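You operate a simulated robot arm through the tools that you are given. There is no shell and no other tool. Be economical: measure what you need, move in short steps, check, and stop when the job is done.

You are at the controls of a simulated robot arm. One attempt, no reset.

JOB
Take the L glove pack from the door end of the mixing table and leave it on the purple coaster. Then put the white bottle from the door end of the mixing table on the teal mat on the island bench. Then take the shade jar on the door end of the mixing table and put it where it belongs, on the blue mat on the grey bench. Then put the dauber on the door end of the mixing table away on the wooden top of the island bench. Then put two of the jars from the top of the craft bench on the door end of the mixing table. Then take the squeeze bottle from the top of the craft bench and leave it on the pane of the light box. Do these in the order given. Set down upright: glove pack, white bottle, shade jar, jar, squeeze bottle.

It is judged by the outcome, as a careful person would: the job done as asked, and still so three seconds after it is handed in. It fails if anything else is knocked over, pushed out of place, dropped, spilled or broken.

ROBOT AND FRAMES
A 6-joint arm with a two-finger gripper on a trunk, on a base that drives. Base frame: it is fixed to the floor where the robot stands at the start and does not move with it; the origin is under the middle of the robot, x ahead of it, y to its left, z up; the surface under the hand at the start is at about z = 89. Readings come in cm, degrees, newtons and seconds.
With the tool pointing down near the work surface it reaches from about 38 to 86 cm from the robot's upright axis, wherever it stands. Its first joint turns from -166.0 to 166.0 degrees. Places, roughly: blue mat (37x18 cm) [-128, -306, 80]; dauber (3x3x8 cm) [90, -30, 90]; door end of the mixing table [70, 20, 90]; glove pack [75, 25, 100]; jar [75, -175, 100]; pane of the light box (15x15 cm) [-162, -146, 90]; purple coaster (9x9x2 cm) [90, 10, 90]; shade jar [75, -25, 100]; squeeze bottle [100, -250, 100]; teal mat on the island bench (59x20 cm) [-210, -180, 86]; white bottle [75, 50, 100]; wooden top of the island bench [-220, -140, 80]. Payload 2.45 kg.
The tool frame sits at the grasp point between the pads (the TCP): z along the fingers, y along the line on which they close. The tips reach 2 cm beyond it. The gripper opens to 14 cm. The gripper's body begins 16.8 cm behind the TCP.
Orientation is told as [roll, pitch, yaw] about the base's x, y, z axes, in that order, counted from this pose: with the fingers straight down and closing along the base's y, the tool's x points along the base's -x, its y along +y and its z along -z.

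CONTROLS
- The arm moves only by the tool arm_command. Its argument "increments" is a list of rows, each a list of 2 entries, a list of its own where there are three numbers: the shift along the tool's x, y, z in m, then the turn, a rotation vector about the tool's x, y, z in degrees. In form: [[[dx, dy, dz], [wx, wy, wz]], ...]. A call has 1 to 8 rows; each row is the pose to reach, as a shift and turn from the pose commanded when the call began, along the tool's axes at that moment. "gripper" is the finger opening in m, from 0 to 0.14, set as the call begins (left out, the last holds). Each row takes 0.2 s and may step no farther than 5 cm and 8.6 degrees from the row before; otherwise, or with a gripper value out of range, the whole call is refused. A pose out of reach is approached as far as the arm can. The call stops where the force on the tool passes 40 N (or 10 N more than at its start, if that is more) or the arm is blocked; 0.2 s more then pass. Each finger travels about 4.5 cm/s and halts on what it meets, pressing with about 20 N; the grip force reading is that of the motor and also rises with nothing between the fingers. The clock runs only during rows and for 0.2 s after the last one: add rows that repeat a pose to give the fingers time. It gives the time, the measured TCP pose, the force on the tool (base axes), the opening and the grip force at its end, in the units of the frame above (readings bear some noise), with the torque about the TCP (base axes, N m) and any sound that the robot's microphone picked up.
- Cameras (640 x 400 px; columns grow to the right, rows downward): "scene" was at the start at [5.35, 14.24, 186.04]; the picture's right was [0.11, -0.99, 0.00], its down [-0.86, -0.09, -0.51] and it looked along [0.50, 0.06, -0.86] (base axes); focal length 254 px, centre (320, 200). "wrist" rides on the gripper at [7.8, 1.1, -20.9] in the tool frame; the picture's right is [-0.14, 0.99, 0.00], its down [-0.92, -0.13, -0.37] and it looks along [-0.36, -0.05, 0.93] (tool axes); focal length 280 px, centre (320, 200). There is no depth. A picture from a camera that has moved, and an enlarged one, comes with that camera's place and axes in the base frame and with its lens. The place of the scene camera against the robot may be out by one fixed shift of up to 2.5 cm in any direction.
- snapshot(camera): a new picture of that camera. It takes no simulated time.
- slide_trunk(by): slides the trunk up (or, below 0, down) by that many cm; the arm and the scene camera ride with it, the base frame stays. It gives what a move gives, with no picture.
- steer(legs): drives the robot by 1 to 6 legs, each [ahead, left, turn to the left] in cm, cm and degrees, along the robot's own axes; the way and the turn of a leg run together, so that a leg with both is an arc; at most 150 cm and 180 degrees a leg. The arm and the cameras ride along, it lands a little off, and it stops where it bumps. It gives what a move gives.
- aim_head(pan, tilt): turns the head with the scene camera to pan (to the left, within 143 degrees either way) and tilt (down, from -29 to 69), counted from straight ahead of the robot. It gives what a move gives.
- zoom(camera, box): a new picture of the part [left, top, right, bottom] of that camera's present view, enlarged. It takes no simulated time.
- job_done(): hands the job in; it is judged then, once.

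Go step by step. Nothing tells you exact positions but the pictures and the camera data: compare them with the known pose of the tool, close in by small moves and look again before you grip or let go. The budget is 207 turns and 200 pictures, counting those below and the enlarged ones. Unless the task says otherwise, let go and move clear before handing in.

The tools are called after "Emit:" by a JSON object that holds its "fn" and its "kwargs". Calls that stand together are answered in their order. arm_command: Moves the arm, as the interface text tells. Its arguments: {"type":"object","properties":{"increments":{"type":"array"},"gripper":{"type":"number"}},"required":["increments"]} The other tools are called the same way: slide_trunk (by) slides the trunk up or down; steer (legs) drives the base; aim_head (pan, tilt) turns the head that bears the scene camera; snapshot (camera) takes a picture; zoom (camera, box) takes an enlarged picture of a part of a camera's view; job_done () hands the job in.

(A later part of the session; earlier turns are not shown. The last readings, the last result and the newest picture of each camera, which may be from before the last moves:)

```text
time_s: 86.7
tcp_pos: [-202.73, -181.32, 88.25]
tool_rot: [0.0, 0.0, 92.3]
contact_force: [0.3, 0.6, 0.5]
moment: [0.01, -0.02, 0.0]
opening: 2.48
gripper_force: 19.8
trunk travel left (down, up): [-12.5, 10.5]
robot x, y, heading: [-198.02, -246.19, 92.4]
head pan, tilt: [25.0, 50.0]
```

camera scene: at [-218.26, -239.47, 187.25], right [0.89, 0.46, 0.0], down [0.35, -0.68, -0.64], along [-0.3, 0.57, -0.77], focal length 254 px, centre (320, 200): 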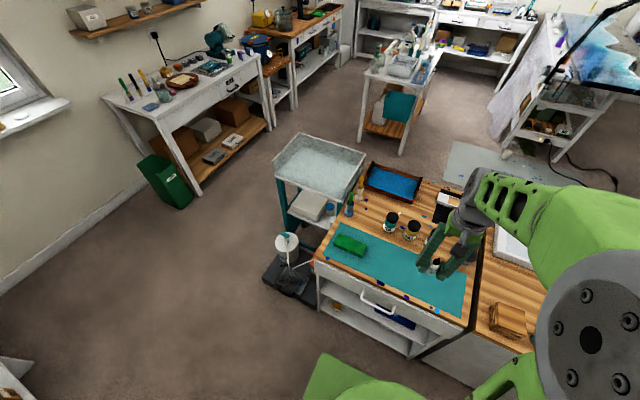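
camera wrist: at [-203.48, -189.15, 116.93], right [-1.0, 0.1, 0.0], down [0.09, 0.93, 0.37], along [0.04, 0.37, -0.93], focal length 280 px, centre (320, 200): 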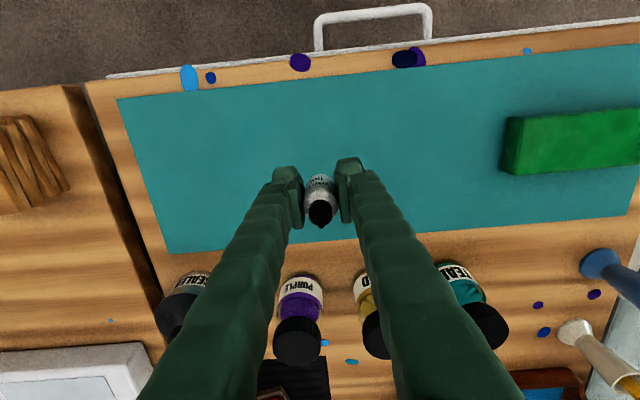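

Emit:
{"fn": "arm_command", "kwargs": {"increments": [[[0, 0, 0.003], [0, 0, 0]], [[0, 0, 0.006], [0, 0, 0]], [[0, 0, 0.008], [0, 0, 0]]]}}

Emit:
{"fn": "snapshot", "kwargs": {"camera": "wrist"}}

```text
time_s: 87.5
tcp_pos: [-202.78, -181.27, 87.55]
tool_rot: [0.0, -0.1, 92.3]
contact_force: [3.2, -1.0, 16.4]
moment: [0.07, -0.05, -0.02]
opening: 2.52
gripper_force: 20.8
trunk travel left (down, up): [-12.5, 10.5]
robot x, y, heading: [-198.32, -246.23, 92.3]
head pan, tilt: [25.0, 50.0]
```

```text
162 pictures are left
camera wrist: at [-203.58, -189.21, 108.28], right [-1.0, 0.1, 0.0], down [0.09, 0.92, 0.37], along [0.04, 0.37, -0.93], focal length 280 px, centre (320, 200)
```

wrist: 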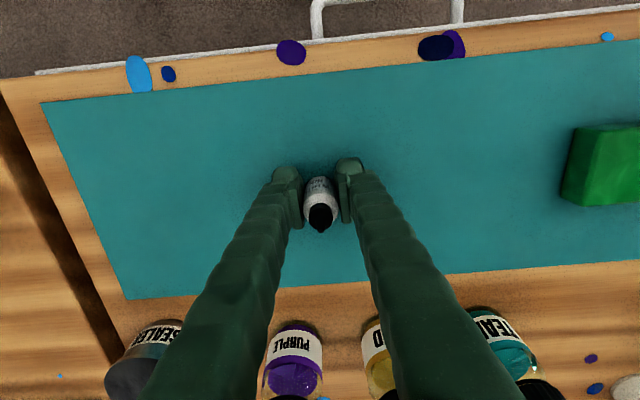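

Contact. Releasing the bottle gently.

Emit:
{"fn": "arm_command", "kwargs": {"increments": [[[0, 0, -0.006], [0, 0, 0]], [[0, 0, -0.006], [0, 0, 0]], [[0, 0, -0.006], [0, 0, 0]]], "gripper": 0.045}}

Emit:
{"fn": "snapshot", "kwargs": {"camera": "wrist"}}

```text
time_s: 88.3
tcp_pos: [-202.83, -181.38, 88.06]
tool_rot: [0.1, 0.0, 92.3]
contact_force: [0.2, 0.0, -0.3]
moment: [0.0, 0.02, 0.01]
opening: 4.48
gripper_force: 0.1
trunk travel left (down, up): [-12.5, 10.5]
robot x, y, heading: [-198.16, -246.21, 92.2]
head pan, tilt: [25.0, 50.0]
```

```text
161 pictures are left
camera wrist: at [-203.67, -189.17, 108.84], right [-1.0, 0.1, 0.0], down [0.09, 0.93, 0.37], along [0.04, 0.37, -0.93], focal length 280 px, centre (320, 200)
```

wrist: 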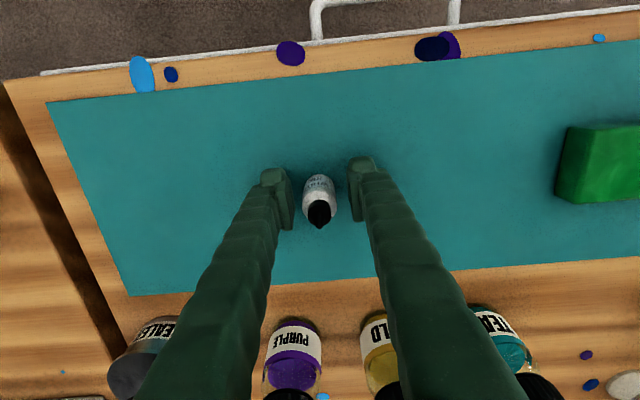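

Bottle stands. Lifting clear and retracting.

Emit:
{"fn": "arm_command", "kwargs": {"increments": [[[0, 0, -0.05], [0, 0, 0]], [[0, 0, -0.1], [0, 0, 0]], [[0, 0, -0.15], [0, 0, 0]], [[0, 0, -0.2], [0, 0, 0]], [[0, 0, -0.25], [0, 0, 0]], [[0.05, 0, -0.25], [0, 0, 0]], [[0.1, 0, -0.28], [0, 0, 0]], [[0.14, 0, -0.3], [0, 0, 0]]]}}

Emit:
{"fn": "snapshot", "kwargs": {"camera": "wrist"}}

Emit:
{"fn": "steer", "kwargs": {"legs": [[0, -90, -2.3], [0, -93, 0]]}}

```text
refused: row 7 steps farther than a row can; nothing moved
```

```text
160 pictures are left
camera wrist: at [-203.67, -189.17, 108.84], right [-1.0, 0.1, 0.0], down [0.09, 0.93, 0.37], along [0.04, 0.37, -0.93], focal length 280 px, centre (320, 200)
```

wrist: 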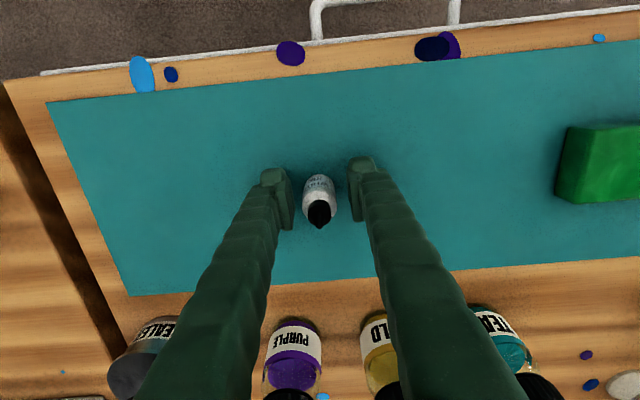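

```text
time_s: 91.8
tcp_pos: [-177.06, -180.31, 88.16]
tool_rot: [0.3, -0.1, 91.5]
contact_force: [-9.8, -0.4, -1.0]
moment: [-0.03, 0.06, -0.17]
opening: 3.85
gripper_force: 0.0
trunk travel left (down, up): [-12.5, 10.5]
robot x, y, heading: [-172.22, -245.33, 91.9]
head pan, tilt: [25.0, 50.0]
stopped in leg 1: the force on the tool passed its limit at 72 N (the readings are from after the stop); the commanded pose is now the measured one
```

The lift was refused (one row too long) and I had already queued the drive, so the robot moved with the gripper still low and hit something. Stopping to look at what happened before moving.

Emit:
{"fn": "snapshot", "kwargs": {"camera": "wrist"}}

Emit:
{"fn": "snapshot", "kwargs": {"camera": "scene"}}

```text
159 pictures are left
camera wrist: at [-177.81, -188.23, 108.9], right [-0.99, 0.11, 0.01], down [0.1, 0.92, 0.37], along [0.04, 0.37, -0.93], focal length 280 px, centre (320, 200)
```

wrist: 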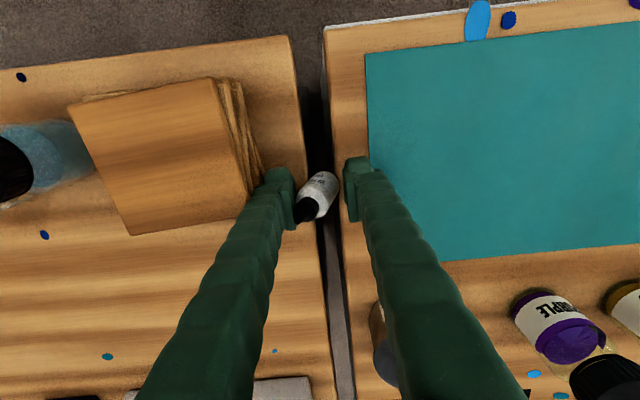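

```text
158 pictures are left
camera scene: at [-192.12, -238.42, 187.22], right [0.89, 0.45, 0.0], down [0.35, -0.68, -0.64], along [-0.29, 0.57, -0.77], focal length 254 px, centre (320, 200)
```

scene: 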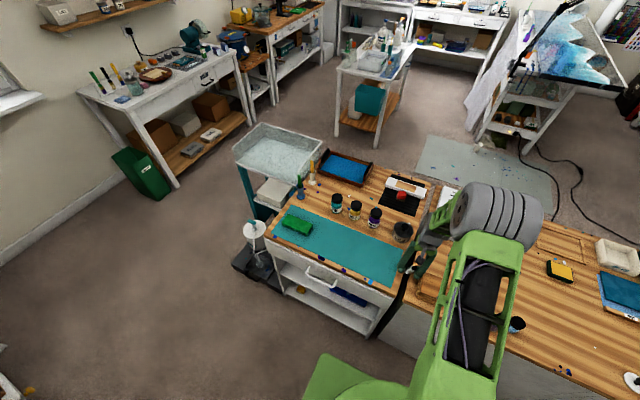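

The bottle was swept along between the fingers and now leans over the gap between the two tops; the left finger is against the wood stack. I'll grip the bottle first so it cannot fall.

Emit:
{"fn": "arm_command", "kwargs": {"increments": [[[0, 0, 0], [0, 0, 0]], [[0, 0, 0], [0, 0, 0]], [[0, 0, 0], [0, 0, 0]], [[0, 0, 0], [0, 0, 0]]], "gripper": 0.015}}

Emit:
{"fn": "snapshot", "kwargs": {"camera": "wrist"}}

Emit:
{"fn": "zoom", "kwargs": {"camera": "wrist", "box": [240, 130, 400, 240]}}

```text
time_s: 92.8
tcp_pos: [-176.69, -180.15, 88.14]
tool_rot: [0.3, -0.1, 91.6]
contact_force: [-6.1, -0.9, 7.3]
moment: [0.03, 0.28, -0.01]
opening: 2.8
gripper_force: 20.0
trunk travel left (down, up): [-12.5, 10.5]
robot x, y, heading: [-171.7, -245.35, 91.7]
head pan, tilt: [25.0, 50.0]
```

```text
157 pictures are left
camera wrist: at [-177.53, -188.21, 108.96], right [-0.99, 0.11, 0.01], down [0.1, 0.92, 0.37], along [0.04, 0.37, -0.93], focal length 280 px, centre (320, 200)
```

wrist: 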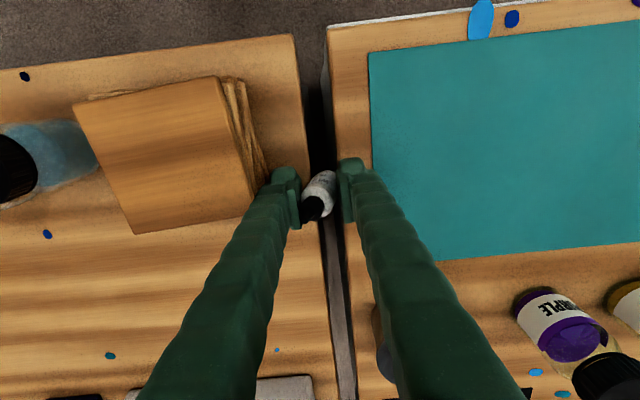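

```text
3.64 times, centred on (320, 185) of wrist
camera zoom: at [-177.53, -188.21, 108.96], right [-0.99, 0.11, 0.01], down [0.1, 0.92, 0.37], along [0.04, 0.37, -0.93], focal length 1020 px, centre (320, 254)
```

zoom: 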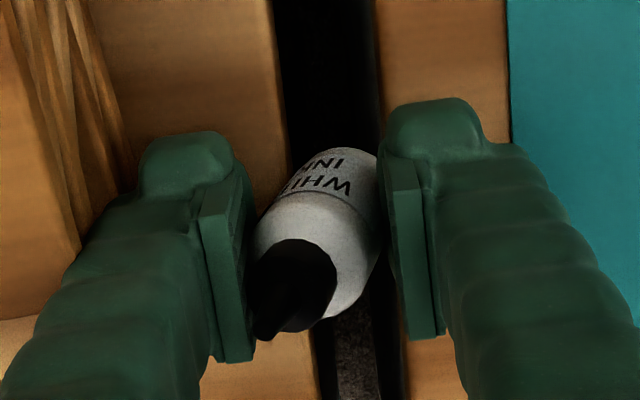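

Held at 2.8 cm opening, tilted. Lifting slowly straight up.

Emit:
{"fn": "arm_command", "kwargs": {"increments": [[[0, 0, -0.01], [0, 0, 0]], [[0, 0, -0.02], [0, 0, 0]], [[0, 0, -0.03], [0, 0, 0]], [[0, 0, -0.05], [0, 0, 0]], [[0, 0, -0.05], [0, 0, 0]]]}}

Emit:
{"fn": "snapshot", "kwargs": {"camera": "wrist"}}

Emit:
{"fn": "zoom", "kwargs": {"camera": "wrist", "box": [240, 130, 400, 240]}}

```text
time_s: 94.0
tcp_pos: [-176.69, -180.32, 93.12]
tool_rot: [0.2, -0.2, 91.4]
contact_force: [0.7, -0.5, 0.3]
moment: [-0.04, 0.0, -0.02]
opening: 2.51
gripper_force: 19.6
trunk travel left (down, up): [-12.5, 10.5]
robot x, y, heading: [-171.86, -245.47, 91.9]
head pan, tilt: [25.0, 50.0]
```

```text
155 pictures are left
camera wrist: at [-177.48, -188.24, 113.86], right [-0.99, 0.11, 0.01], down [0.11, 0.92, 0.37], along [0.04, 0.37, -0.93], focal length 280 px, centre (320, 200)
```

wrist: 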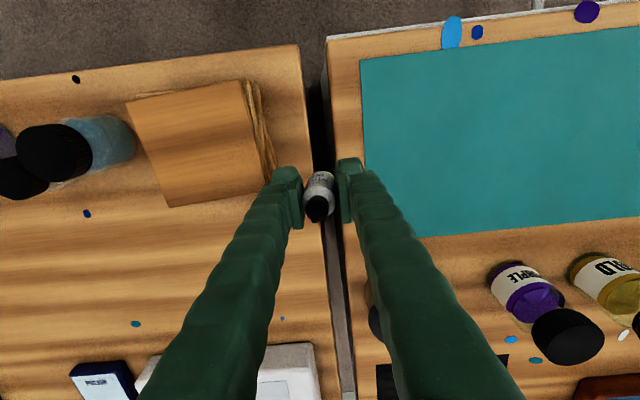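

```text
3.64 times, centred on (320, 185) of wrist
camera zoom: at [-177.48, -188.24, 113.86], right [-0.99, 0.11, 0.01], down [0.11, 0.92, 0.37], along [0.04, 0.37, -0.93], focal length 1020 px, centre (320, 254)
```

zoom: 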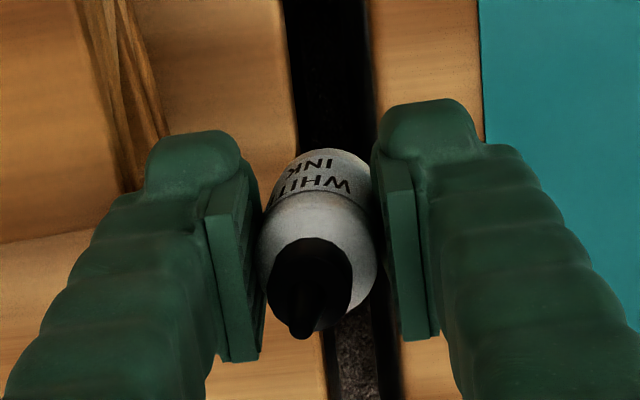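

The bottle is upright in the grip again, and the wood stack sits where it was (edge x≈-172, same angle). Moving it back over the mat.

Emit:
{"fn": "arm_command", "kwargs": {"increments": [[[0, 0, -0.03], [0, 0, 0]], [[0, 0.045, -0.03], [0, 0, 0]], [[0, 0.09, -0.03], [0, 0, 0]], [[0, 0.135, -0.03], [0, 0, 0]], [[0, 0.18, -0.03], [0, 0, 0]], [[0, 0.22, -0.03], [0, 0, 0]], [[0, 0.25, -0.03], [0, 0, 0]]]}}

Emit:
{"fn": "snapshot", "kwargs": {"camera": "wrist"}}

```text
time_s: 95.6
tcp_pos: [-201.55, -181.26, 96.21]
tool_rot: [0.3, 0.0, 91.4]
contact_force: [0.7, -0.1, -0.2]
moment: [-0.01, -0.03, 0.0]
opening: 2.52
gripper_force: 19.3
trunk travel left (down, up): [-12.5, 10.5]
robot x, y, heading: [-172.07, -245.31, 91.7]
head pan, tilt: [25.0, 50.0]
```

```text
153 pictures are left
camera wrist: at [-202.43, -189.13, 117.0], right [-0.99, 0.11, 0.01], down [0.11, 0.92, 0.37], along [0.04, 0.37, -0.93], focal length 280 px, centre (320, 200)
```

wrist: 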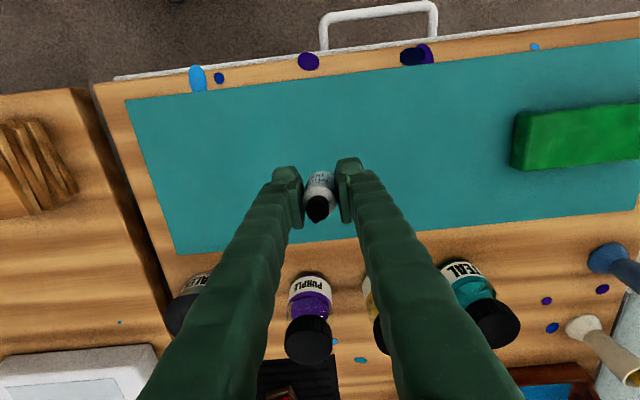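

The stack is unchanged versus the earlier picture. Lowering the bottle.

Emit:
{"fn": "arm_command", "kwargs": {"increments": [[[0, 0, 0.03], [0, 0, 0]], [[0, 0, 0.055], [0, 0, 0]], [[0, 0, 0.06], [0, 0, 0]], [[0, 0, 0.065], [0, 0, 0]], [[0, 0, 0.07], [0, 0, 0]], [[0, 0, 0.075], [0, 0, 0]], [[0, 0, 0.08], [0, 0, 0]], [[0, 0, 0.083], [0, 0, 0]]]}}

Emit:
{"fn": "zoom", "kwargs": {"camera": "wrist", "box": [240, 130, 400, 240]}}

```text
time_s: 97.4
tcp_pos: [-201.77, -181.06, 88.21]
tool_rot: [0.6, -0.4, 91.7]
contact_force: [-6.0, 1.1, 15.6]
moment: [0.05, 0.13, 0.05]
opening: 2.52
gripper_force: 19.9
trunk travel left (down, up): [-12.5, 10.5]
robot x, y, heading: [-172.07, -245.34, 91.7]
head pan, tilt: [25.0, 50.0]
```

```text
3.64 times, centred on (320, 185) of wrist
camera zoom: at [-202.54, -188.95, 108.9], right [-0.99, 0.11, 0.01], down [0.11, 0.92, 0.37], along [0.03, 0.37, -0.93], focal length 1020 px, centre (320, 254)
```

zoom: 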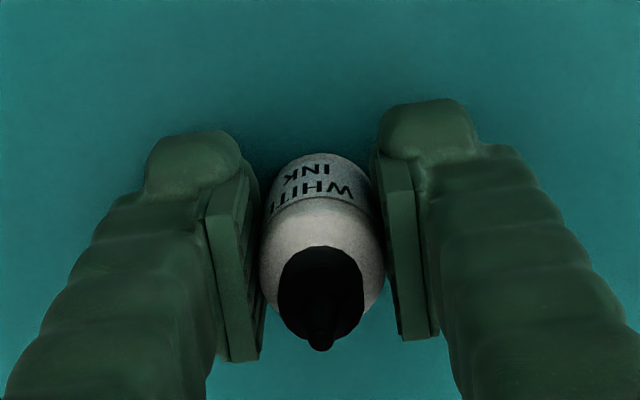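

Firm contact and the bottle looks straight. Releasing.

Emit:
{"fn": "arm_command", "kwargs": {"increments": [[[0, 0, -0.004], [0, 0, 0]], [[0, 0, -0.004], [0, 0, 0]], [[0, 0, -0.004], [0, 0, 0]], [[0, 0, -0.004], [0, 0, 0]]], "gripper": 0.05}}

Emit:
{"fn": "zoom", "kwargs": {"camera": "wrist", "box": [240, 130, 400, 240]}}

```text
time_s: 98.4
tcp_pos: [-201.66, -181.19, 88.43]
tool_rot: [0.3, -0.1, 91.6]
contact_force: [0.0, 0.5, -0.8]
moment: [0.03, 0.02, 0.01]
opening: 4.99
gripper_force: 0.0
trunk travel left (down, up): [-12.5, 10.5]
robot x, y, heading: [-172.19, -245.54, 91.7]
head pan, tilt: [25.0, 50.0]
```

```text
3.64 times, centred on (320, 185) of wrist
camera zoom: at [-202.45, -188.97, 109.18], right [-0.99, 0.11, 0.01], down [0.11, 0.92, 0.37], along [0.04, 0.37, -0.93], focal length 1020 px, centre (320, 254)
```

zoom: 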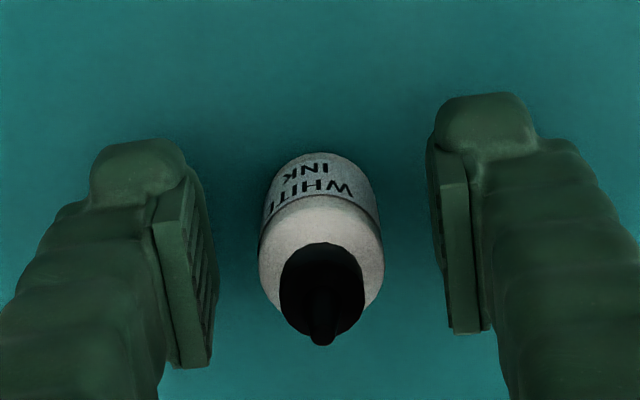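

The bottle stands upright, free of the fingers. Lifting straight up (nothing else queued with it).

Emit:
{"fn": "arm_command", "kwargs": {"increments": [[[0, 0, -0.04], [0, 0, 0]], [[0, 0, -0.08], [0, 0, 0]], [[0, 0, -0.12], [0, 0, 0]], [[0, 0, -0.16], [0, 0, 0]], [[0, 0, -0.2], [0, 0, 0]], [[0, 0, -0.24], [0, 0, 0]], [[0, 0, -0.28], [0, 0, 0]], [[0, 0, -0.3], [0, 0, 0]]]}}

Emit:
{"fn": "snapshot", "kwargs": {"camera": "wrist"}}

Emit:
{"fn": "snapshot", "kwargs": {"camera": "scene"}}

```text
time_s: 100.2
tcp_pos: [-201.49, -181.17, 118.33]
tool_rot: [0.3, -0.1, 91.7]
contact_force: [-0.3, 0.7, 0.6]
moment: [-0.03, 0.02, 0.0]
opening: 4.99
gripper_force: 0.0
trunk travel left (down, up): [-12.5, 10.5]
robot x, y, heading: [-171.63, -245.17, 91.6]
head pan, tilt: [25.0, 50.0]
```

```text
150 pictures are left
camera wrist: at [-202.23, -189.0, 139.15], right [-0.99, 0.11, 0.01], down [0.1, 0.92, 0.37], along [0.04, 0.37, -0.93], focal length 280 px, centre (320, 200)
```

wrist: 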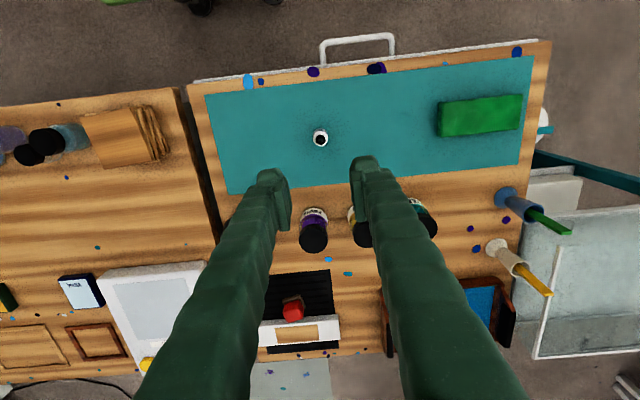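

```text
149 pictures are left
camera scene: at [-191.83, -238.42, 187.25], right [0.89, 0.45, 0.0], down [0.35, -0.68, -0.64], along [-0.29, 0.57, -0.77], focal length 254 px, centre (320, 200)
```

scene: 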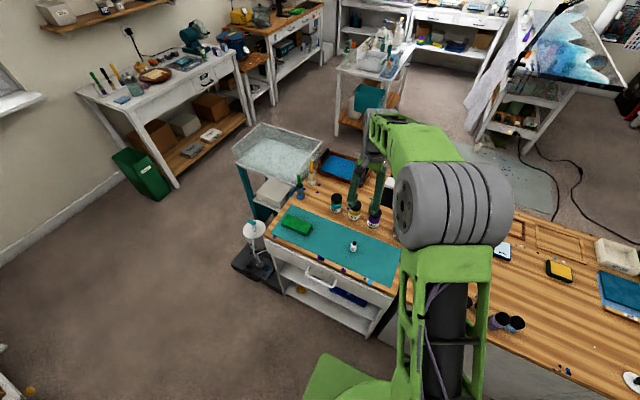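

The bottle stands on the mat, all else in place. Retracting the arm.

Emit:
{"fn": "arm_command", "kwargs": {"increments": [[[0.02, -0.038, 0], [0, 0, 0]], [[0.04, -0.076, 0], [0, 0, 0]], [[0.06, -0.114, 0], [0, 0, 0]], [[0.08, -0.152, 0], [0, 0, 0]], [[0.1, -0.19, 0], [0, 0, 0]], [[0.12, -0.228, 0], [0, 0, 0]], [[0.14, -0.266, 0], [0, 0, 0]], [[0.16, -0.3, 0], [0, 0, 0]]]}}

```text
time_s: 102.0
tcp_pos: [-170.83, -196.16, 118.47]
tool_rot: [0.4, -0.1, 91.6]
contact_force: [0.1, -0.4, 0.1]
moment: [0.01, 0.01, -0.02]
opening: 5.0
gripper_force: 0.0
trunk travel left (down, up): [-12.5, 10.5]
robot x, y, heading: [-172.07, -245.36, 91.9]
head pan, tilt: [25.0, 50.0]
```

Driving out of the corridor and back up the aisle toward the mixing table.

Emit:
{"fn": "steer", "kwargs": {"legs": [[0, -80, -1.7], [0, -78, 0], [115, 0, 0], [110, 0, 0], [0, 0, -90]]}}

Emit:
{"fn": "aim_head", "kwargs": {"pan": 0, "tilt": 50}}

Emit:
{"fn": "snapshot", "kwargs": {"camera": "scene"}}

```text
time_s: 130.8
tcp_pos: [35.21, -20.7, 118.54]
tool_rot: [0.4, -0.1, -0.7]
contact_force: [0.0, -0.1, -0.1]
moment: [0.05, -0.02, -0.02]
opening: 5.01
gripper_force: 0.1
trunk travel left (down, up): [-12.5, 10.5]
robot x, y, heading: [-13.84, -17.53, -0.5]
head pan, tilt: [25.0, 50.0]
```

```text
time_s: 131.7
tcp_pos: [35.25, -20.74, 118.46]
tool_rot: [0.4, -0.2, -0.8]
contact_force: [0.2, -0.1, 0.4]
moment: [0.0, 0.06, -0.03]
opening: 5.0
gripper_force: 0.1
trunk travel left (down, up): [-12.5, 10.5]
robot x, y, heading: [-13.82, -17.67, -0.4]
head pan, tilt: [0.0, 50.0]
```

```text
148 pictures are left
camera scene: at [-7.38, -4.2, 187.25], right [-0.01, -1.0, 0.0], down [-0.77, 0.01, -0.64], along [0.64, -0.01, -0.77], focal length 254 px, centre (320, 200)
```

scene: 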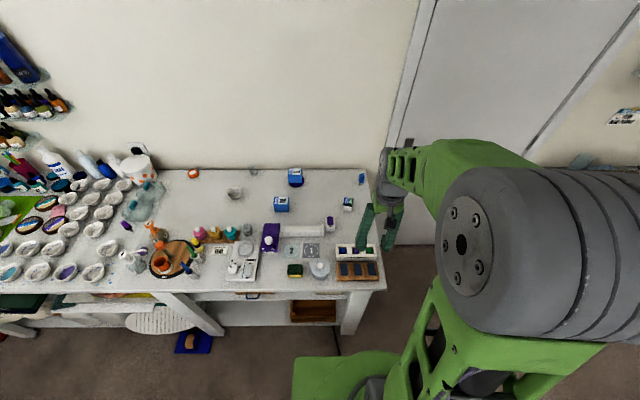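

Driving up to the table near the shade jar, then extending the arm.

Emit:
{"fn": "steer", "kwargs": {"legs": [[20, 0, 0.5]]}}

Emit:
{"fn": "arm_command", "kwargs": {"increments": [[[-0.04, 0.015, 0], [0.4, 0, 0]], [[-0.08, 0.03, 0], [0.4, 0, 0]], [[-0.11, 0.04, 0], [0.4, 0, 0]], [[-0.11, 0.04, 0], [0.4, 0, 0]]], "gripper": 0.09}}

Emit:
{"fn": "snapshot", "kwargs": {"camera": "wrist"}}

```text
time_s: 133.3
tcp_pos: [53.04, -20.57, 118.54]
tool_rot: [0.5, 0.0, -0.5]
contact_force: [-1.0, -0.7, 0.7]
moment: [0.0, -0.06, 0.03]
opening: 5.0
gripper_force: 0.1
trunk travel left (down, up): [-12.5, 10.5]
robot x, y, heading: [3.99, -17.8, -0.2]
head pan, tilt: [0.0, 50.0]
stopped in leg 1: the robot was blocked; the commanded pose is now the measured one
```

```text
time_s: 134.3
tcp_pos: [64.2, -16.71, 118.34]
tool_rot: [0.0, 0.0, -0.5]
contact_force: [0.5, -0.9, -0.4]
moment: [0.0, -0.01, -0.01]
opening: 9.01
gripper_force: 0.1
trunk travel left (down, up): [-12.5, 10.5]
robot x, y, heading: [4.06, -17.89, -0.5]
head pan, tilt: [0.0, 50.0]
```

```text
147 pictures are left
camera wrist: at [56.42, -15.55, 139.26], right [0.15, 0.99, 0.0], down [0.92, -0.14, 0.37], along [0.36, -0.05, -0.93], focal length 280 px, centre (320, 200)
```

wrist: 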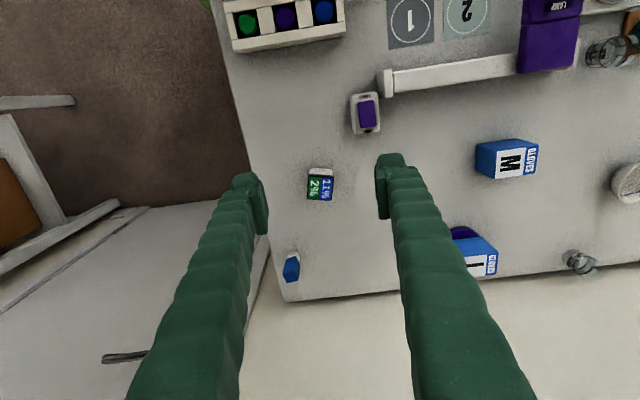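

Shade jar top is at about (71.5,-17.6,94.3). Moving above it.

Emit:
{"fn": "arm_command", "kwargs": {"increments": [[[-0.04, -0.004, 0.02], [0, 0, 0.5]], [[-0.073, -0.009, 0.05], [0, 0, 0.5]], [[-0.073, -0.009, 0.1], [0, 0, 0.5]], [[-0.073, -0.009, 0.14], [0, 0, 0.5]], [[-0.073, -0.009, 0.18], [0, 0, 0.5]], [[-0.073, -0.009, 0.18], [0, 0, 0.5]]], "gripper": 0.08}}

Emit:
{"fn": "snapshot", "kwargs": {"camera": "wrist"}}

```text
time_s: 135.7
tcp_pos: [71.49, -17.44, 100.49]
tool_rot: [0.0, 0.0, -1.0]
contact_force: [-0.6, 0.4, 0.8]
moment: [0.02, -0.01, 0.01]
opening: 8.02
gripper_force: 0.1
trunk travel left (down, up): [-12.5, 10.5]
robot x, y, heading: [4.01, -17.91, -0.3]
head pan, tilt: [0.0, 50.0]
```

```text
146 pictures are left
camera wrist: at [63.66, -16.2, 121.23], right [0.16, 0.99, 0.0], down [0.92, -0.14, 0.37], along [0.36, -0.06, -0.93], focal length 280 px, centre (320, 200)
```

wrist: 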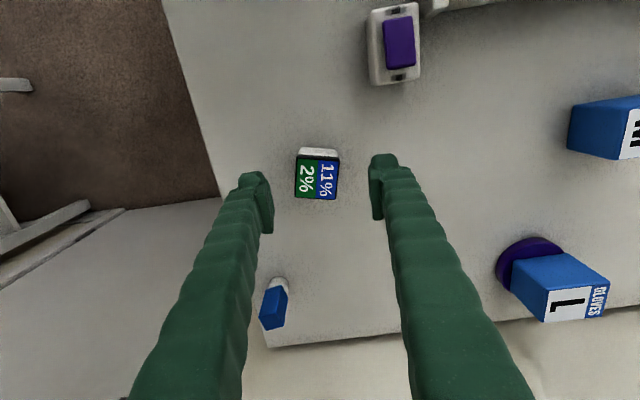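

The jar is turned about -13°. Rotating to match and descending.

Emit:
{"fn": "arm_command", "kwargs": {"increments": [[[-0.004, -0.005, 0.0], [0, 0, 7]], [[-0.004, -0.005, 0.02], [0, 0, 13]], [[-0.004, -0.005, 0.05], [0, 0, 13]], [[-0.004, -0.005, 0.083], [0, 0, 13]], [[-0.004, -0.005, 0.083], [0, 0, 13]]]}}

Emit:
{"fn": "snapshot", "kwargs": {"camera": "wrist"}}

```text
time_s: 136.9
tcp_pos: [72.07, -18.28, 92.02]
tool_rot: [0.0, 0.0, -14.0]
contact_force: [-0.8, 0.5, 0.5]
moment: [0.01, 0.01, 0.02]
opening: 7.99
gripper_force: 0.1
trunk travel left (down, up): [-12.5, 10.5]
robot x, y, heading: [4.37, -17.74, -0.1]
head pan, tilt: [0.0, 50.0]
```

```text
145 pictures are left
camera wrist: at [64.59, -15.32, 112.85], right [0.37, 0.93, 0.0], down [0.86, -0.35, 0.37], along [0.34, -0.14, -0.93], focal length 280 px, centre (320, 200)
```

wrist: 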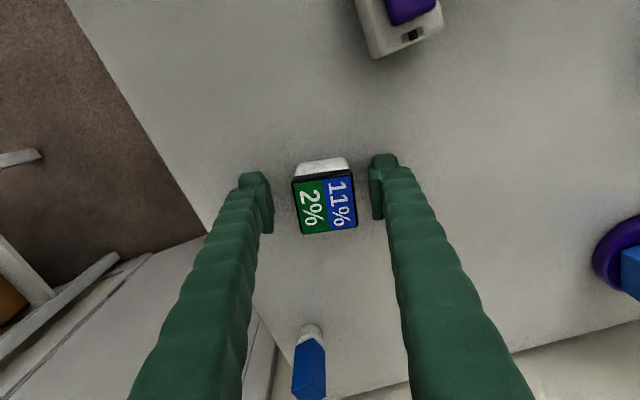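

Aligned. Gripping.

Emit:
{"fn": "arm_command", "kwargs": {"increments": [[[0, 0, 0], [0, 0, 0]], [[0, 0, 0], [0, 0, 0]], [[0, 0, 0], [0, 0, 0]], [[0, 0, 0], [0, 0, 0]], [[0, 0, 0], [0, 0, 0]]], "gripper": 0.03}}

Emit:
{"fn": "arm_command", "kwargs": {"increments": [[[0, 0, -0.05], [0, 0, 0]], [[0, 0, -0.1], [0, 0, 0]], [[0, 0, -0.15], [0, 0, 0]], [[0, 0, -0.2], [0, 0, 0]], [[0, 0, -0.25], [0, 0, 0]], [[0, 0, -0.28], [0, 0, 0]]]}}

Emit:
{"fn": "snapshot", "kwargs": {"camera": "wrist"}}

```text
time_s: 138.1
tcp_pos: [71.92, -18.33, 91.97]
tool_rot: [0.0, -0.1, -14.0]
contact_force: [-0.8, 0.5, -0.3]
moment: [0.01, 0.03, -0.01]
opening: 4.35
gripper_force: 20.1
trunk travel left (down, up): [-12.5, 10.5]
robot x, y, heading: [3.93, -17.54, -0.2]
head pan, tilt: [0.0, 50.0]
```

```text
time_s: 139.5
tcp_pos: [72.08, -18.15, 120.15]
tool_rot: [0.0, 0.0, -13.9]
contact_force: [-0.3, -0.6, -0.6]
moment: [-0.02, 0.0, -0.01]
opening: 4.32
gripper_force: 19.8
trunk travel left (down, up): [-12.5, 10.5]
robot x, y, heading: [3.85, -18.01, -0.2]
head pan, tilt: [0.0, 50.0]
```

```text
144 pictures are left
camera wrist: at [64.64, -15.19, 140.92], right [0.37, 0.93, 0.0], down [0.86, -0.35, 0.37], along [0.34, -0.14, -0.93], focal length 280 px, centre (320, 200)
```

wrist: 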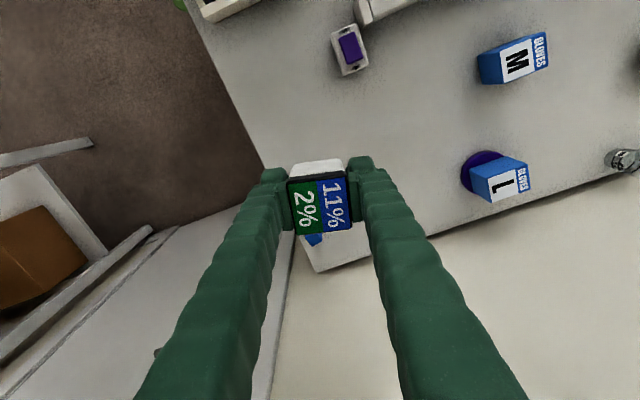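

Jar in hand. Retracting the arm and untwisting.

Emit:
{"fn": "arm_command", "kwargs": {"increments": [[[0.04, -0.01, 0], [0, 0, -4]], [[0.08, -0.02, 0], [0, 0, -8]], [[0.12, -0.03, 0], [0, 0, -12]], [[0.16, -0.04, 0], [0, 0, -14]], [[0.194, -0.048, 0], [0, 0, -14]]]}}

```text
time_s: 140.7
tcp_pos: [52.0, -18.11, 120.13]
tool_rot: [0.1, 0.1, 0.1]
contact_force: [-0.3, 0.3, -1.1]
moment: [0.03, -0.01, 0.0]
opening: 4.32
gripper_force: 19.9
trunk travel left (down, up): [-12.5, 10.5]
robot x, y, heading: [4.2, -17.85, -0.4]
head pan, tilt: [0.0, 50.0]
```

Emit:
{"fn": "steer", "kwargs": {"legs": [[-20, 0, 0], [0, 0, -89.7], [113, 0, 0], [113, 0, 0]]}}

```text
time_s: 157.0
tcp_pos: [-16.93, -293.35, 120.15]
tool_rot: [-0.1, 0.0, -90.6]
contact_force: [-0.4, 0.2, -1.3]
moment: [0.01, 0.03, 0.0]
opening: 4.35
gripper_force: 19.3
trunk travel left (down, up): [-12.5, 10.5]
robot x, y, heading: [-16.04, -245.4, -91.0]
head pan, tilt: [0.0, 50.0]
```

Emit:
{"fn": "steer", "kwargs": {"legs": [[0, -110, 1]]}}

Emit:
{"fn": "snapshot", "kwargs": {"camera": "wrist"}}

Emit:
{"fn": "aim_head", "kwargs": {"pan": 20, "tilt": 55}}

Emit:
{"fn": "snapshot", "kwargs": {"camera": "scene"}}

```text
time_s: 166.8
tcp_pos: [-123.9, -293.34, 120.15]
tool_rot: [0.1, 0.0, -88.9]
contact_force: [-0.5, 0.3, -1.7]
moment: [0.0, 0.02, 0.0]
opening: 4.33
gripper_force: 20.3
trunk travel left (down, up): [-12.5, 10.5]
robot x, y, heading: [-124.46, -245.58, -89.3]
head pan, tilt: [0.0, 50.0]
```

```text
143 pictures are left
camera wrist: at [-122.95, -285.55, 140.94], right [0.99, -0.12, 0.0], down [-0.11, -0.92, 0.37], along [-0.04, -0.37, -0.93], focal length 280 px, centre (320, 200)
```

wrist: 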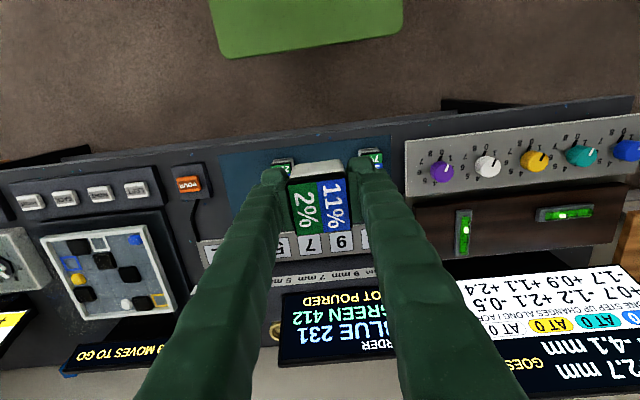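

```text
time_s: 167.6
tcp_pos: [-123.84, -293.36, 120.1]
tool_rot: [0.0, -0.1, -89.0]
contact_force: [0.4, 0.0, -1.3]
moment: [0.0, 0.04, 0.02]
opening: 4.32
gripper_force: 20.0
trunk travel left (down, up): [-12.5, 10.5]
robot x, y, heading: [-124.94, -245.5, -89.1]
head pan, tilt: [20.0, 55.0]
```

```text
142 pictures are left
camera scene: at [-110.2, -253.46, 186.6], right [-0.93, -0.36, 0.0], down [-0.29, 0.77, -0.57], along [0.2, -0.54, -0.82], focal length 254 px, centre (320, 200)
```

scene: 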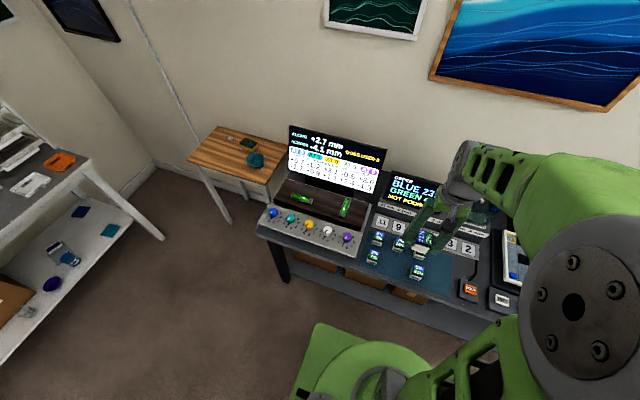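

Emit:
{"fn": "zoom", "kwargs": {"camera": "scene", "box": [340, 190, 500, 310]}}

Emit:
{"fn": "zoom", "kwargs": {"camera": "wrist", "box": [180, 110, 420, 270]}}

```text
3.33 times, centred on (420, 250) of scene
camera zoom: at [-110.2, -253.46, 186.6], right [-0.93, -0.36, 0.0], down [-0.29, 0.77, -0.57], along [0.2, -0.54, -0.82], focal length 848 px, centre (-13, 33)
```

zoom: 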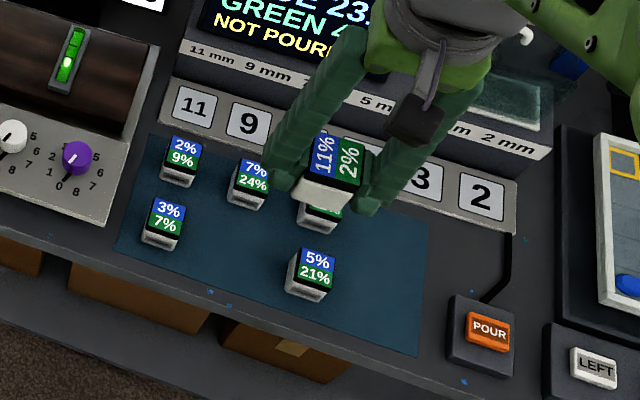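

```text
2.50 times, centred on (300, 190) of wrist
camera zoom: at [-122.94, -285.55, 140.94], right [0.99, -0.12, 0.0], down [-0.11, -0.92, 0.37], along [-0.04, -0.37, -0.93], focal length 701 px, centre (370, 225)
```

zoom: 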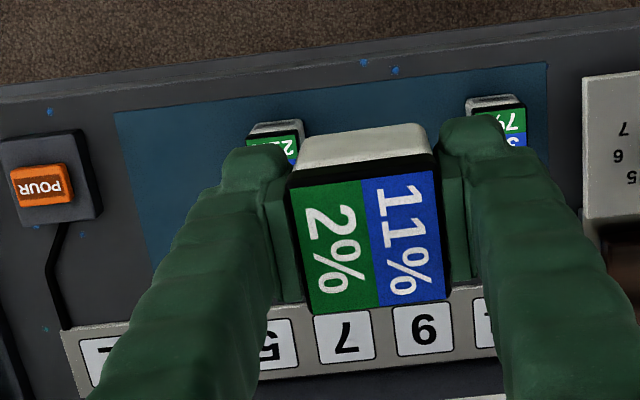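

A free spot on the mat is the front middle, about (-122,-301.5), between the 3%/7% and 5%/21% jars. Moving above it and lowering partway.

Emit:
{"fn": "arm_command", "kwargs": {"increments": [[[-0.04, 0.008, 0.02], [0, 0, 0]], [[-0.081, 0.016, 0.04], [0, 0, 0]], [[-0.081, 0.016, 0.08], [0, 0, 0]], [[-0.081, 0.016, 0.12], [0, 0, 0]], [[-0.081, 0.016, 0.16], [0, 0, 0]], [[-0.081, 0.016, 0.2], [0, 0, 0]], [[-0.081, 0.016, 0.24], [0, 0, 0]]]}}

Emit:
{"fn": "snapshot", "kwargs": {"camera": "wrist"}}

Emit:
{"fn": "zoom", "kwargs": {"camera": "scene", "box": [340, 190, 500, 310]}}

```text
time_s: 169.2
tcp_pos: [-122.22, -301.38, 95.89]
tool_rot: [-0.1, 0.1, -88.9]
contact_force: [0.3, -0.6, -1.1]
moment: [-0.01, -0.02, -0.01]
opening: 4.34
gripper_force: 20.0
trunk travel left (down, up): [-12.5, 10.5]
robot x, y, heading: [-124.28, -245.48, -89.1]
head pan, tilt: [20.0, 55.0]
```

```text
139 pictures are left
camera wrist: at [-121.25, -293.57, 116.77], right [0.99, -0.12, 0.0], down [-0.11, -0.92, 0.37], along [-0.04, -0.37, -0.93], focal length 280 px, centre (320, 200)
```

wrist: 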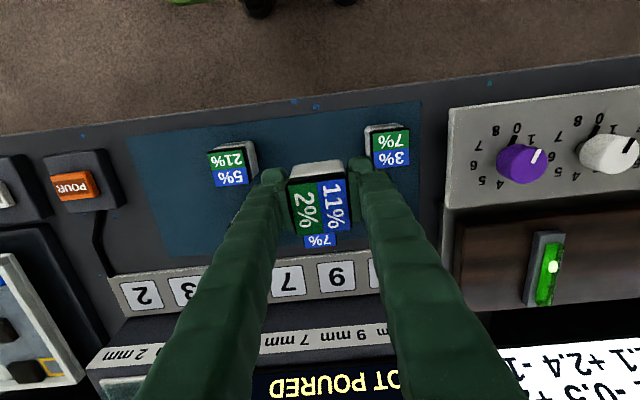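

```text
3.33 times, centred on (420, 250) of scene
camera zoom: at [-110.19, -253.55, 186.59], right [-0.93, -0.36, 0.0], down [-0.29, 0.77, -0.57], along [0.2, -0.54, -0.82], focal length 848 px, centre (-13, 33)
```

zoom: 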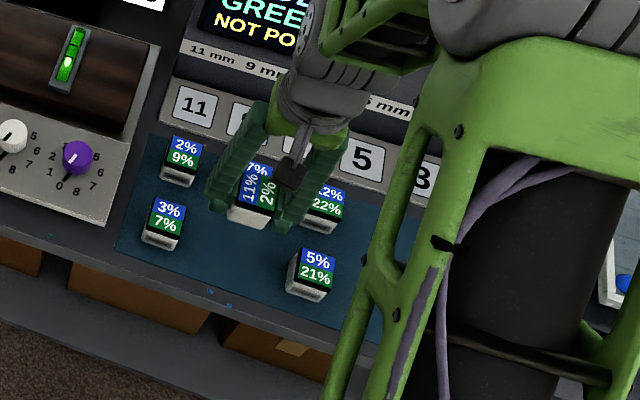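

Clear gaps all round; shift 0.9 cm to centre and lower.

Emit:
{"fn": "arm_command", "kwargs": {"increments": [[[0, -0.009, 0.03], [0, 0, 0]], [[0, -0.009, 0.07], [0, 0, 0]], [[0, -0.009, 0.1], [0, 0, 0]], [[0, -0.009, 0.115], [0, 0, 0]], [[0, -0.009, 0.12], [0, 0, 0]], [[0, -0.009, 0.123], [0, 0, 0]], [[0, -0.009, 0.126], [0, 0, 0]], [[0, -0.009, 0.13], [0, 0, 0]]]}}

Emit:
{"fn": "snapshot", "kwargs": {"camera": "wrist"}}

```text
time_s: 171.0
tcp_pos: [-123.08, -301.44, 83.2]
tool_rot: [0.0, 0.0, -88.8]
contact_force: [0.6, 2.1, 11.9]
moment: [0.16, -0.09, 0.0]
opening: 4.33
gripper_force: 19.9
trunk travel left (down, up): [-12.5, 10.5]
robot x, y, heading: [-124.7, -245.13, -89.4]
head pan, tilt: [20.0, 55.0]
```

```text
137 pictures are left
camera wrist: at [-122.09, -293.59, 104.03], right [0.99, -0.12, 0.0], down [-0.11, -0.92, 0.37], along [-0.04, -0.37, -0.93], focal length 280 px, centre (320, 200)
```

wrist: 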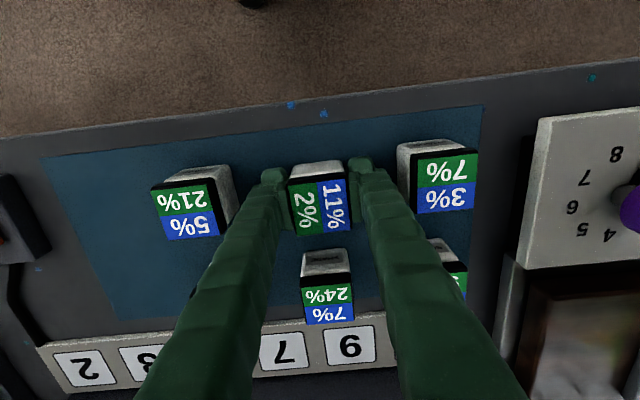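

Contact made. Opening a little.

Emit:
{"fn": "arm_command", "kwargs": {"increments": [[[0, 0, -0.003], [0, 0, 0]], [[0, 0, -0.003], [0, 0, 0]], [[0, 0, -0.003], [0, 0, 0]]], "gripper": 0.065}}

Emit:
{"fn": "arm_command", "kwargs": {"increments": [[[0, 0, -0.03], [0, 0, 0]], [[0, 0, -0.07], [0, 0, 0]], [[0, 0, -0.11], [0, 0, 0]], [[0, 0, -0.15], [0, 0, 0]], [[0, 0, -0.19], [0, 0, 0]], [[0, 0, -0.23], [0, 0, 0]], [[0, 0, -0.27], [0, 0, 0]], [[0, 0, -0.31], [0, 0, 0]]]}}

Emit:
{"fn": "snapshot", "kwargs": {"camera": "wrist"}}

```text
time_s: 171.8
tcp_pos: [-122.98, -301.44, 83.45]
tool_rot: [0.0, 0.0, -88.9]
contact_force: [-0.4, -0.3, 0.5]
moment: [-0.01, 0.0, 0.04]
opening: 6.48
gripper_force: 0.1
trunk travel left (down, up): [-12.5, 10.5]
robot x, y, heading: [-124.8, -245.29, -89.0]
head pan, tilt: [20.0, 55.0]
```

```text
time_s: 173.6
tcp_pos: [-122.94, -301.35, 114.23]
tool_rot: [0.0, 0.1, -89.0]
contact_force: [-0.4, 0.9, -0.5]
moment: [-0.01, -0.02, 0.01]
opening: 6.49
gripper_force: 0.0
trunk travel left (down, up): [-12.5, 10.5]
robot x, y, heading: [-124.55, -245.45, -89.1]
head pan, tilt: [20.0, 55.0]
```

```text
136 pictures are left
camera wrist: at [-122.0, -293.68, 135.07], right [0.99, -0.12, 0.0], down [-0.11, -0.92, 0.37], along [-0.04, -0.37, -0.93], focal length 280 px, centre (320, 200)
```

wrist: 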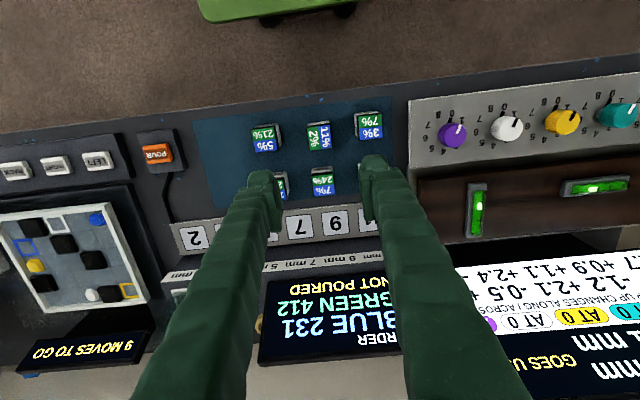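

The shade jar completes the 2×3 grid. Retracting, then driving back to the mixing table for the dauber.

Emit:
{"fn": "arm_command", "kwargs": {"increments": [[[0.03, 0, -0.02], [0, 0, 0]], [[0.06, 0, -0.04], [0, 0, 0]], [[0.08, 0, -0.06], [0, 0, 0]], [[0.08, 0, -0.06], [0, 0, 0]]]}}

```text
time_s: 174.6
tcp_pos: [-123.04, -293.27, 120.37]
tool_rot: [-0.1, 0.1, -88.9]
contact_force: [-0.2, 0.1, -0.4]
moment: [0.0, -0.02, 0.02]
opening: 6.47
gripper_force: 0.0
trunk travel left (down, up): [-12.5, 10.5]
robot x, y, heading: [-124.3, -245.35, -89.2]
head pan, tilt: [20.0, 55.0]
```

Emit:
{"fn": "steer", "kwargs": {"legs": [[0, 108, -1], [-112, 0, 0], [-110, 0, 0], [0, 0, 90]]}}

Emit:
{"fn": "aim_head", "kwargs": {"pan": -10, "tilt": 50}}

Emit:
{"fn": "snapshot", "kwargs": {"camera": "scene"}}

```text
time_s: 198.7
tcp_pos: [28.91, -22.71, 120.35]
tool_rot: [0.1, 0.0, 0.9]
contact_force: [0.3, -0.4, -0.1]
moment: [-0.01, 0.06, 0.01]
opening: 6.5
gripper_force: 0.1
trunk travel left (down, up): [-12.5, 10.5]
robot x, y, heading: [-18.86, -24.22, 0.6]
head pan, tilt: [20.0, 55.0]
```

```text
time_s: 199.6
tcp_pos: [28.9, -22.69, 120.25]
tool_rot: [-0.1, 0.0, 1.0]
contact_force: [0.3, 0.0, -0.2]
moment: [-0.04, 0.01, 0.03]
opening: 6.51
gripper_force: 0.1
trunk travel left (down, up): [-12.5, 10.5]
robot x, y, heading: [-18.96, -23.92, 0.5]
head pan, tilt: [-10.0, 50.0]
```

```text
135 pictures are left
camera scene: at [-12.92, -11.83, 187.25], right [-0.16, -0.99, 0.0], down [-0.76, 0.12, -0.64], along [0.63, -0.1, -0.77], focal length 254 px, centre (320, 200)
```

scene: 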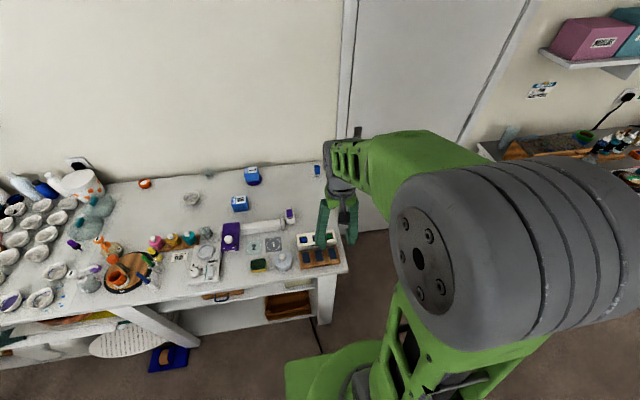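

Emit:
{"fn": "steer", "kwargs": {"legs": [[21, 6.5, -0.7]]}}

Emit:
{"fn": "arm_command", "kwargs": {"increments": [[[-0.04, -0.008, 0], [0, 0, 0]], [[-0.08, -0.016, 0], [0, 0, 0]], [[-0.12, -0.024, 0], [0, 0, 0]], [[-0.16, -0.032, 0.0], [0, 0, 0]], [[-0.2, -0.04, 0.0], [0, 0, 0]], [[-0.24, -0.05, 0.0], [0, 0, 0]]]}}

Emit:
{"fn": "snapshot", "kwargs": {"camera": "wrist"}}

```text
time_s: 201.3
tcp_pos: [49.67, -16.97, 120.43]
tool_rot: [0.0, 0.0, 0.1]
contact_force: [0.9, -0.3, -0.5]
moment: [-0.03, 0.07, 0.02]
opening: 6.5
gripper_force: 0.1
trunk travel left (down, up): [-12.5, 10.5]
robot x, y, heading: [1.27, -17.38, -0.1]
head pan, tilt: [-10.0, 50.0]
```

```text
time_s: 202.7
tcp_pos: [73.72, -22.1, 120.32]
tool_rot: [0.1, 0.1, 0.0]
contact_force: [-1.1, 0.2, 0.6]
moment: [0.01, 0.05, 0.04]
opening: 6.47
gripper_force: 0.1
trunk travel left (down, up): [-12.5, 10.5]
robot x, y, heading: [1.54, -17.52, -0.1]
head pan, tilt: [-10.0, 50.0]
```

```text
134 pictures are left
camera wrist: at [66.01, -21.0, 141.23], right [0.14, 0.99, 0.0], down [0.92, -0.13, 0.37], along [0.36, -0.05, -0.93], focal length 280 px, centre (320, 200)
```

wrist: 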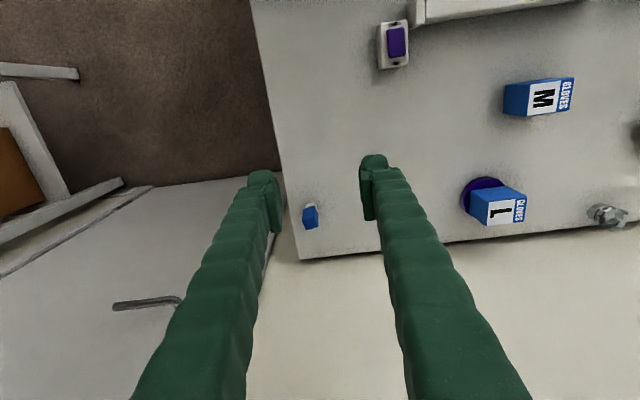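

Dauber at about (86.6,-25.7). Creep 2 cm forward, then extend above it.

Emit:
{"fn": "steer", "kwargs": {"legs": [[2, 0, 0]]}}

Emit:
{"fn": "arm_command", "kwargs": {"increments": [[[-0.04, -0.01, 0.04], [0, 0, 0]], [[-0.08, -0.02, 0.08], [0, 0, 0]], [[-0.105, -0.035, 0.12], [0, 0, 0]], [[-0.105, -0.035, 0.16], [0, 0, 0]], [[-0.105, -0.035, 0.16], [0, 0, 0]]]}}

Emit:
{"fn": "snapshot", "kwargs": {"camera": "wrist"}}

```text
time_s: 203.5
tcp_pos: [75.89, -22.01, 120.33]
tool_rot: [0.0, 0.1, 0.1]
contact_force: [0.4, 0.2, 0.5]
moment: [0.03, 0.1, 0.03]
opening: 6.5
gripper_force: 0.1
trunk travel left (down, up): [-12.5, 10.5]
robot x, y, heading: [3.29, -17.58, -0.1]
head pan, tilt: [-10.0, 50.0]
```

```text
refused: row 1 steps farther than a row can; nothing moved
```

```text
133 pictures are left
camera wrist: at [68.01, -20.96, 141.19], right [0.14, 0.99, 0.0], down [0.92, -0.13, 0.37], along [0.36, -0.05, -0.93], focal length 280 px, centre (320, 200)
```

wrist: 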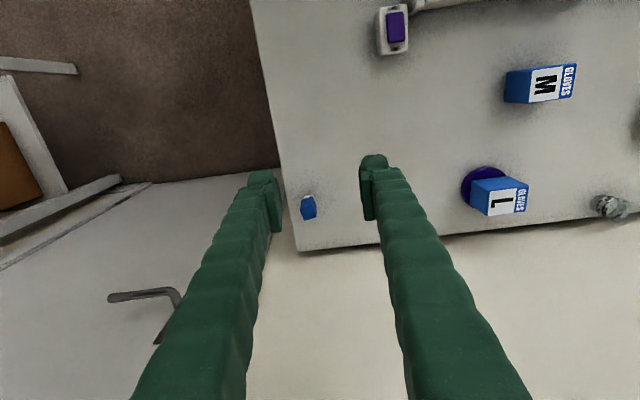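

Emit:
{"fn": "arm_command", "kwargs": {"increments": [[[-0.03, -0.01, 0.03], [0, 0, 0]], [[-0.06, -0.02, 0.06], [0, 0, 0]], [[-0.09, -0.03, 0.09], [0, 0, 0]], [[-0.105, -0.035, 0.12], [0, 0, 0]], [[-0.105, -0.035, 0.15], [0, 0, 0]], [[-0.105, -0.035, 0.15], [0, 0, 0]]]}}

Emit:
{"fn": "snapshot", "kwargs": {"camera": "wrist"}}

```text
time_s: 204.9
tcp_pos: [86.18, -25.49, 105.6]
tool_rot: [0.0, 0.0, 0.1]
contact_force: [-0.9, 0.2, 0.4]
moment: [0.05, 0.01, -0.01]
opening: 6.49
gripper_force: 0.1
trunk travel left (down, up): [-12.5, 10.5]
robot x, y, heading: [4.02, -17.68, 0.0]
head pan, tilt: [-10.0, 50.0]
```

```text
132 pictures are left
camera wrist: at [78.31, -24.5, 126.32], right [0.14, 0.99, 0.0], down [0.92, -0.13, 0.37], along [0.36, -0.05, -0.93], focal length 280 px, centre (320, 200)
```

wrist: 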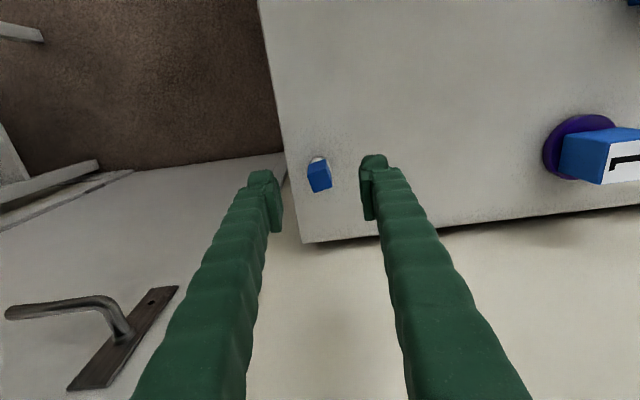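

Descending closer with a slight outward correction.

Emit:
{"fn": "arm_command", "kwargs": {"increments": [[[-0.009, -0.002, 0.03], [0, 0, 0]], [[-0.009, -0.002, 0.06], [0, 0, 0]], [[-0.009, -0.002, 0.06], [0, 0, 0]]]}}

Emit:
{"fn": "zoom", "kwargs": {"camera": "wrist", "box": [220, 120, 420, 245]}}

```text
time_s: 205.7
tcp_pos: [87.08, -25.8, 99.47]
tool_rot: [0.0, 0.0, 0.1]
contact_force: [0.2, 1.2, 0.1]
moment: [-0.01, -0.02, -0.01]
opening: 6.48
gripper_force: 0.0
trunk travel left (down, up): [-12.5, 10.5]
robot x, y, heading: [3.1, -17.6, -0.0]
head pan, tilt: [-10.0, 50.0]
```

```text
3.20 times, centred on (320, 182) of wrist
camera zoom: at [79.12, -24.8, 120.36], right [0.14, 0.99, 0.0], down [0.92, -0.13, 0.37], along [0.36, -0.05, -0.93], focal length 897 px, centre (320, 256)
```

zoom: 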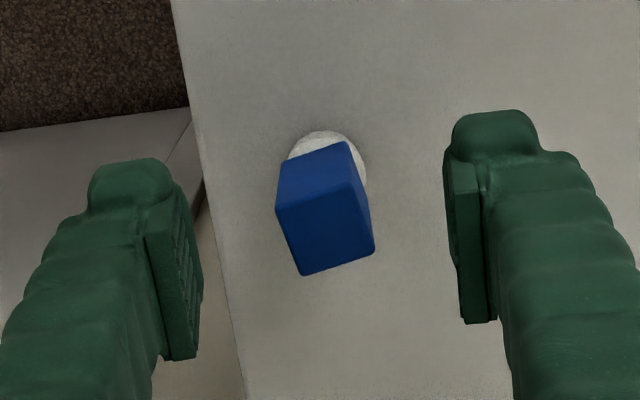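

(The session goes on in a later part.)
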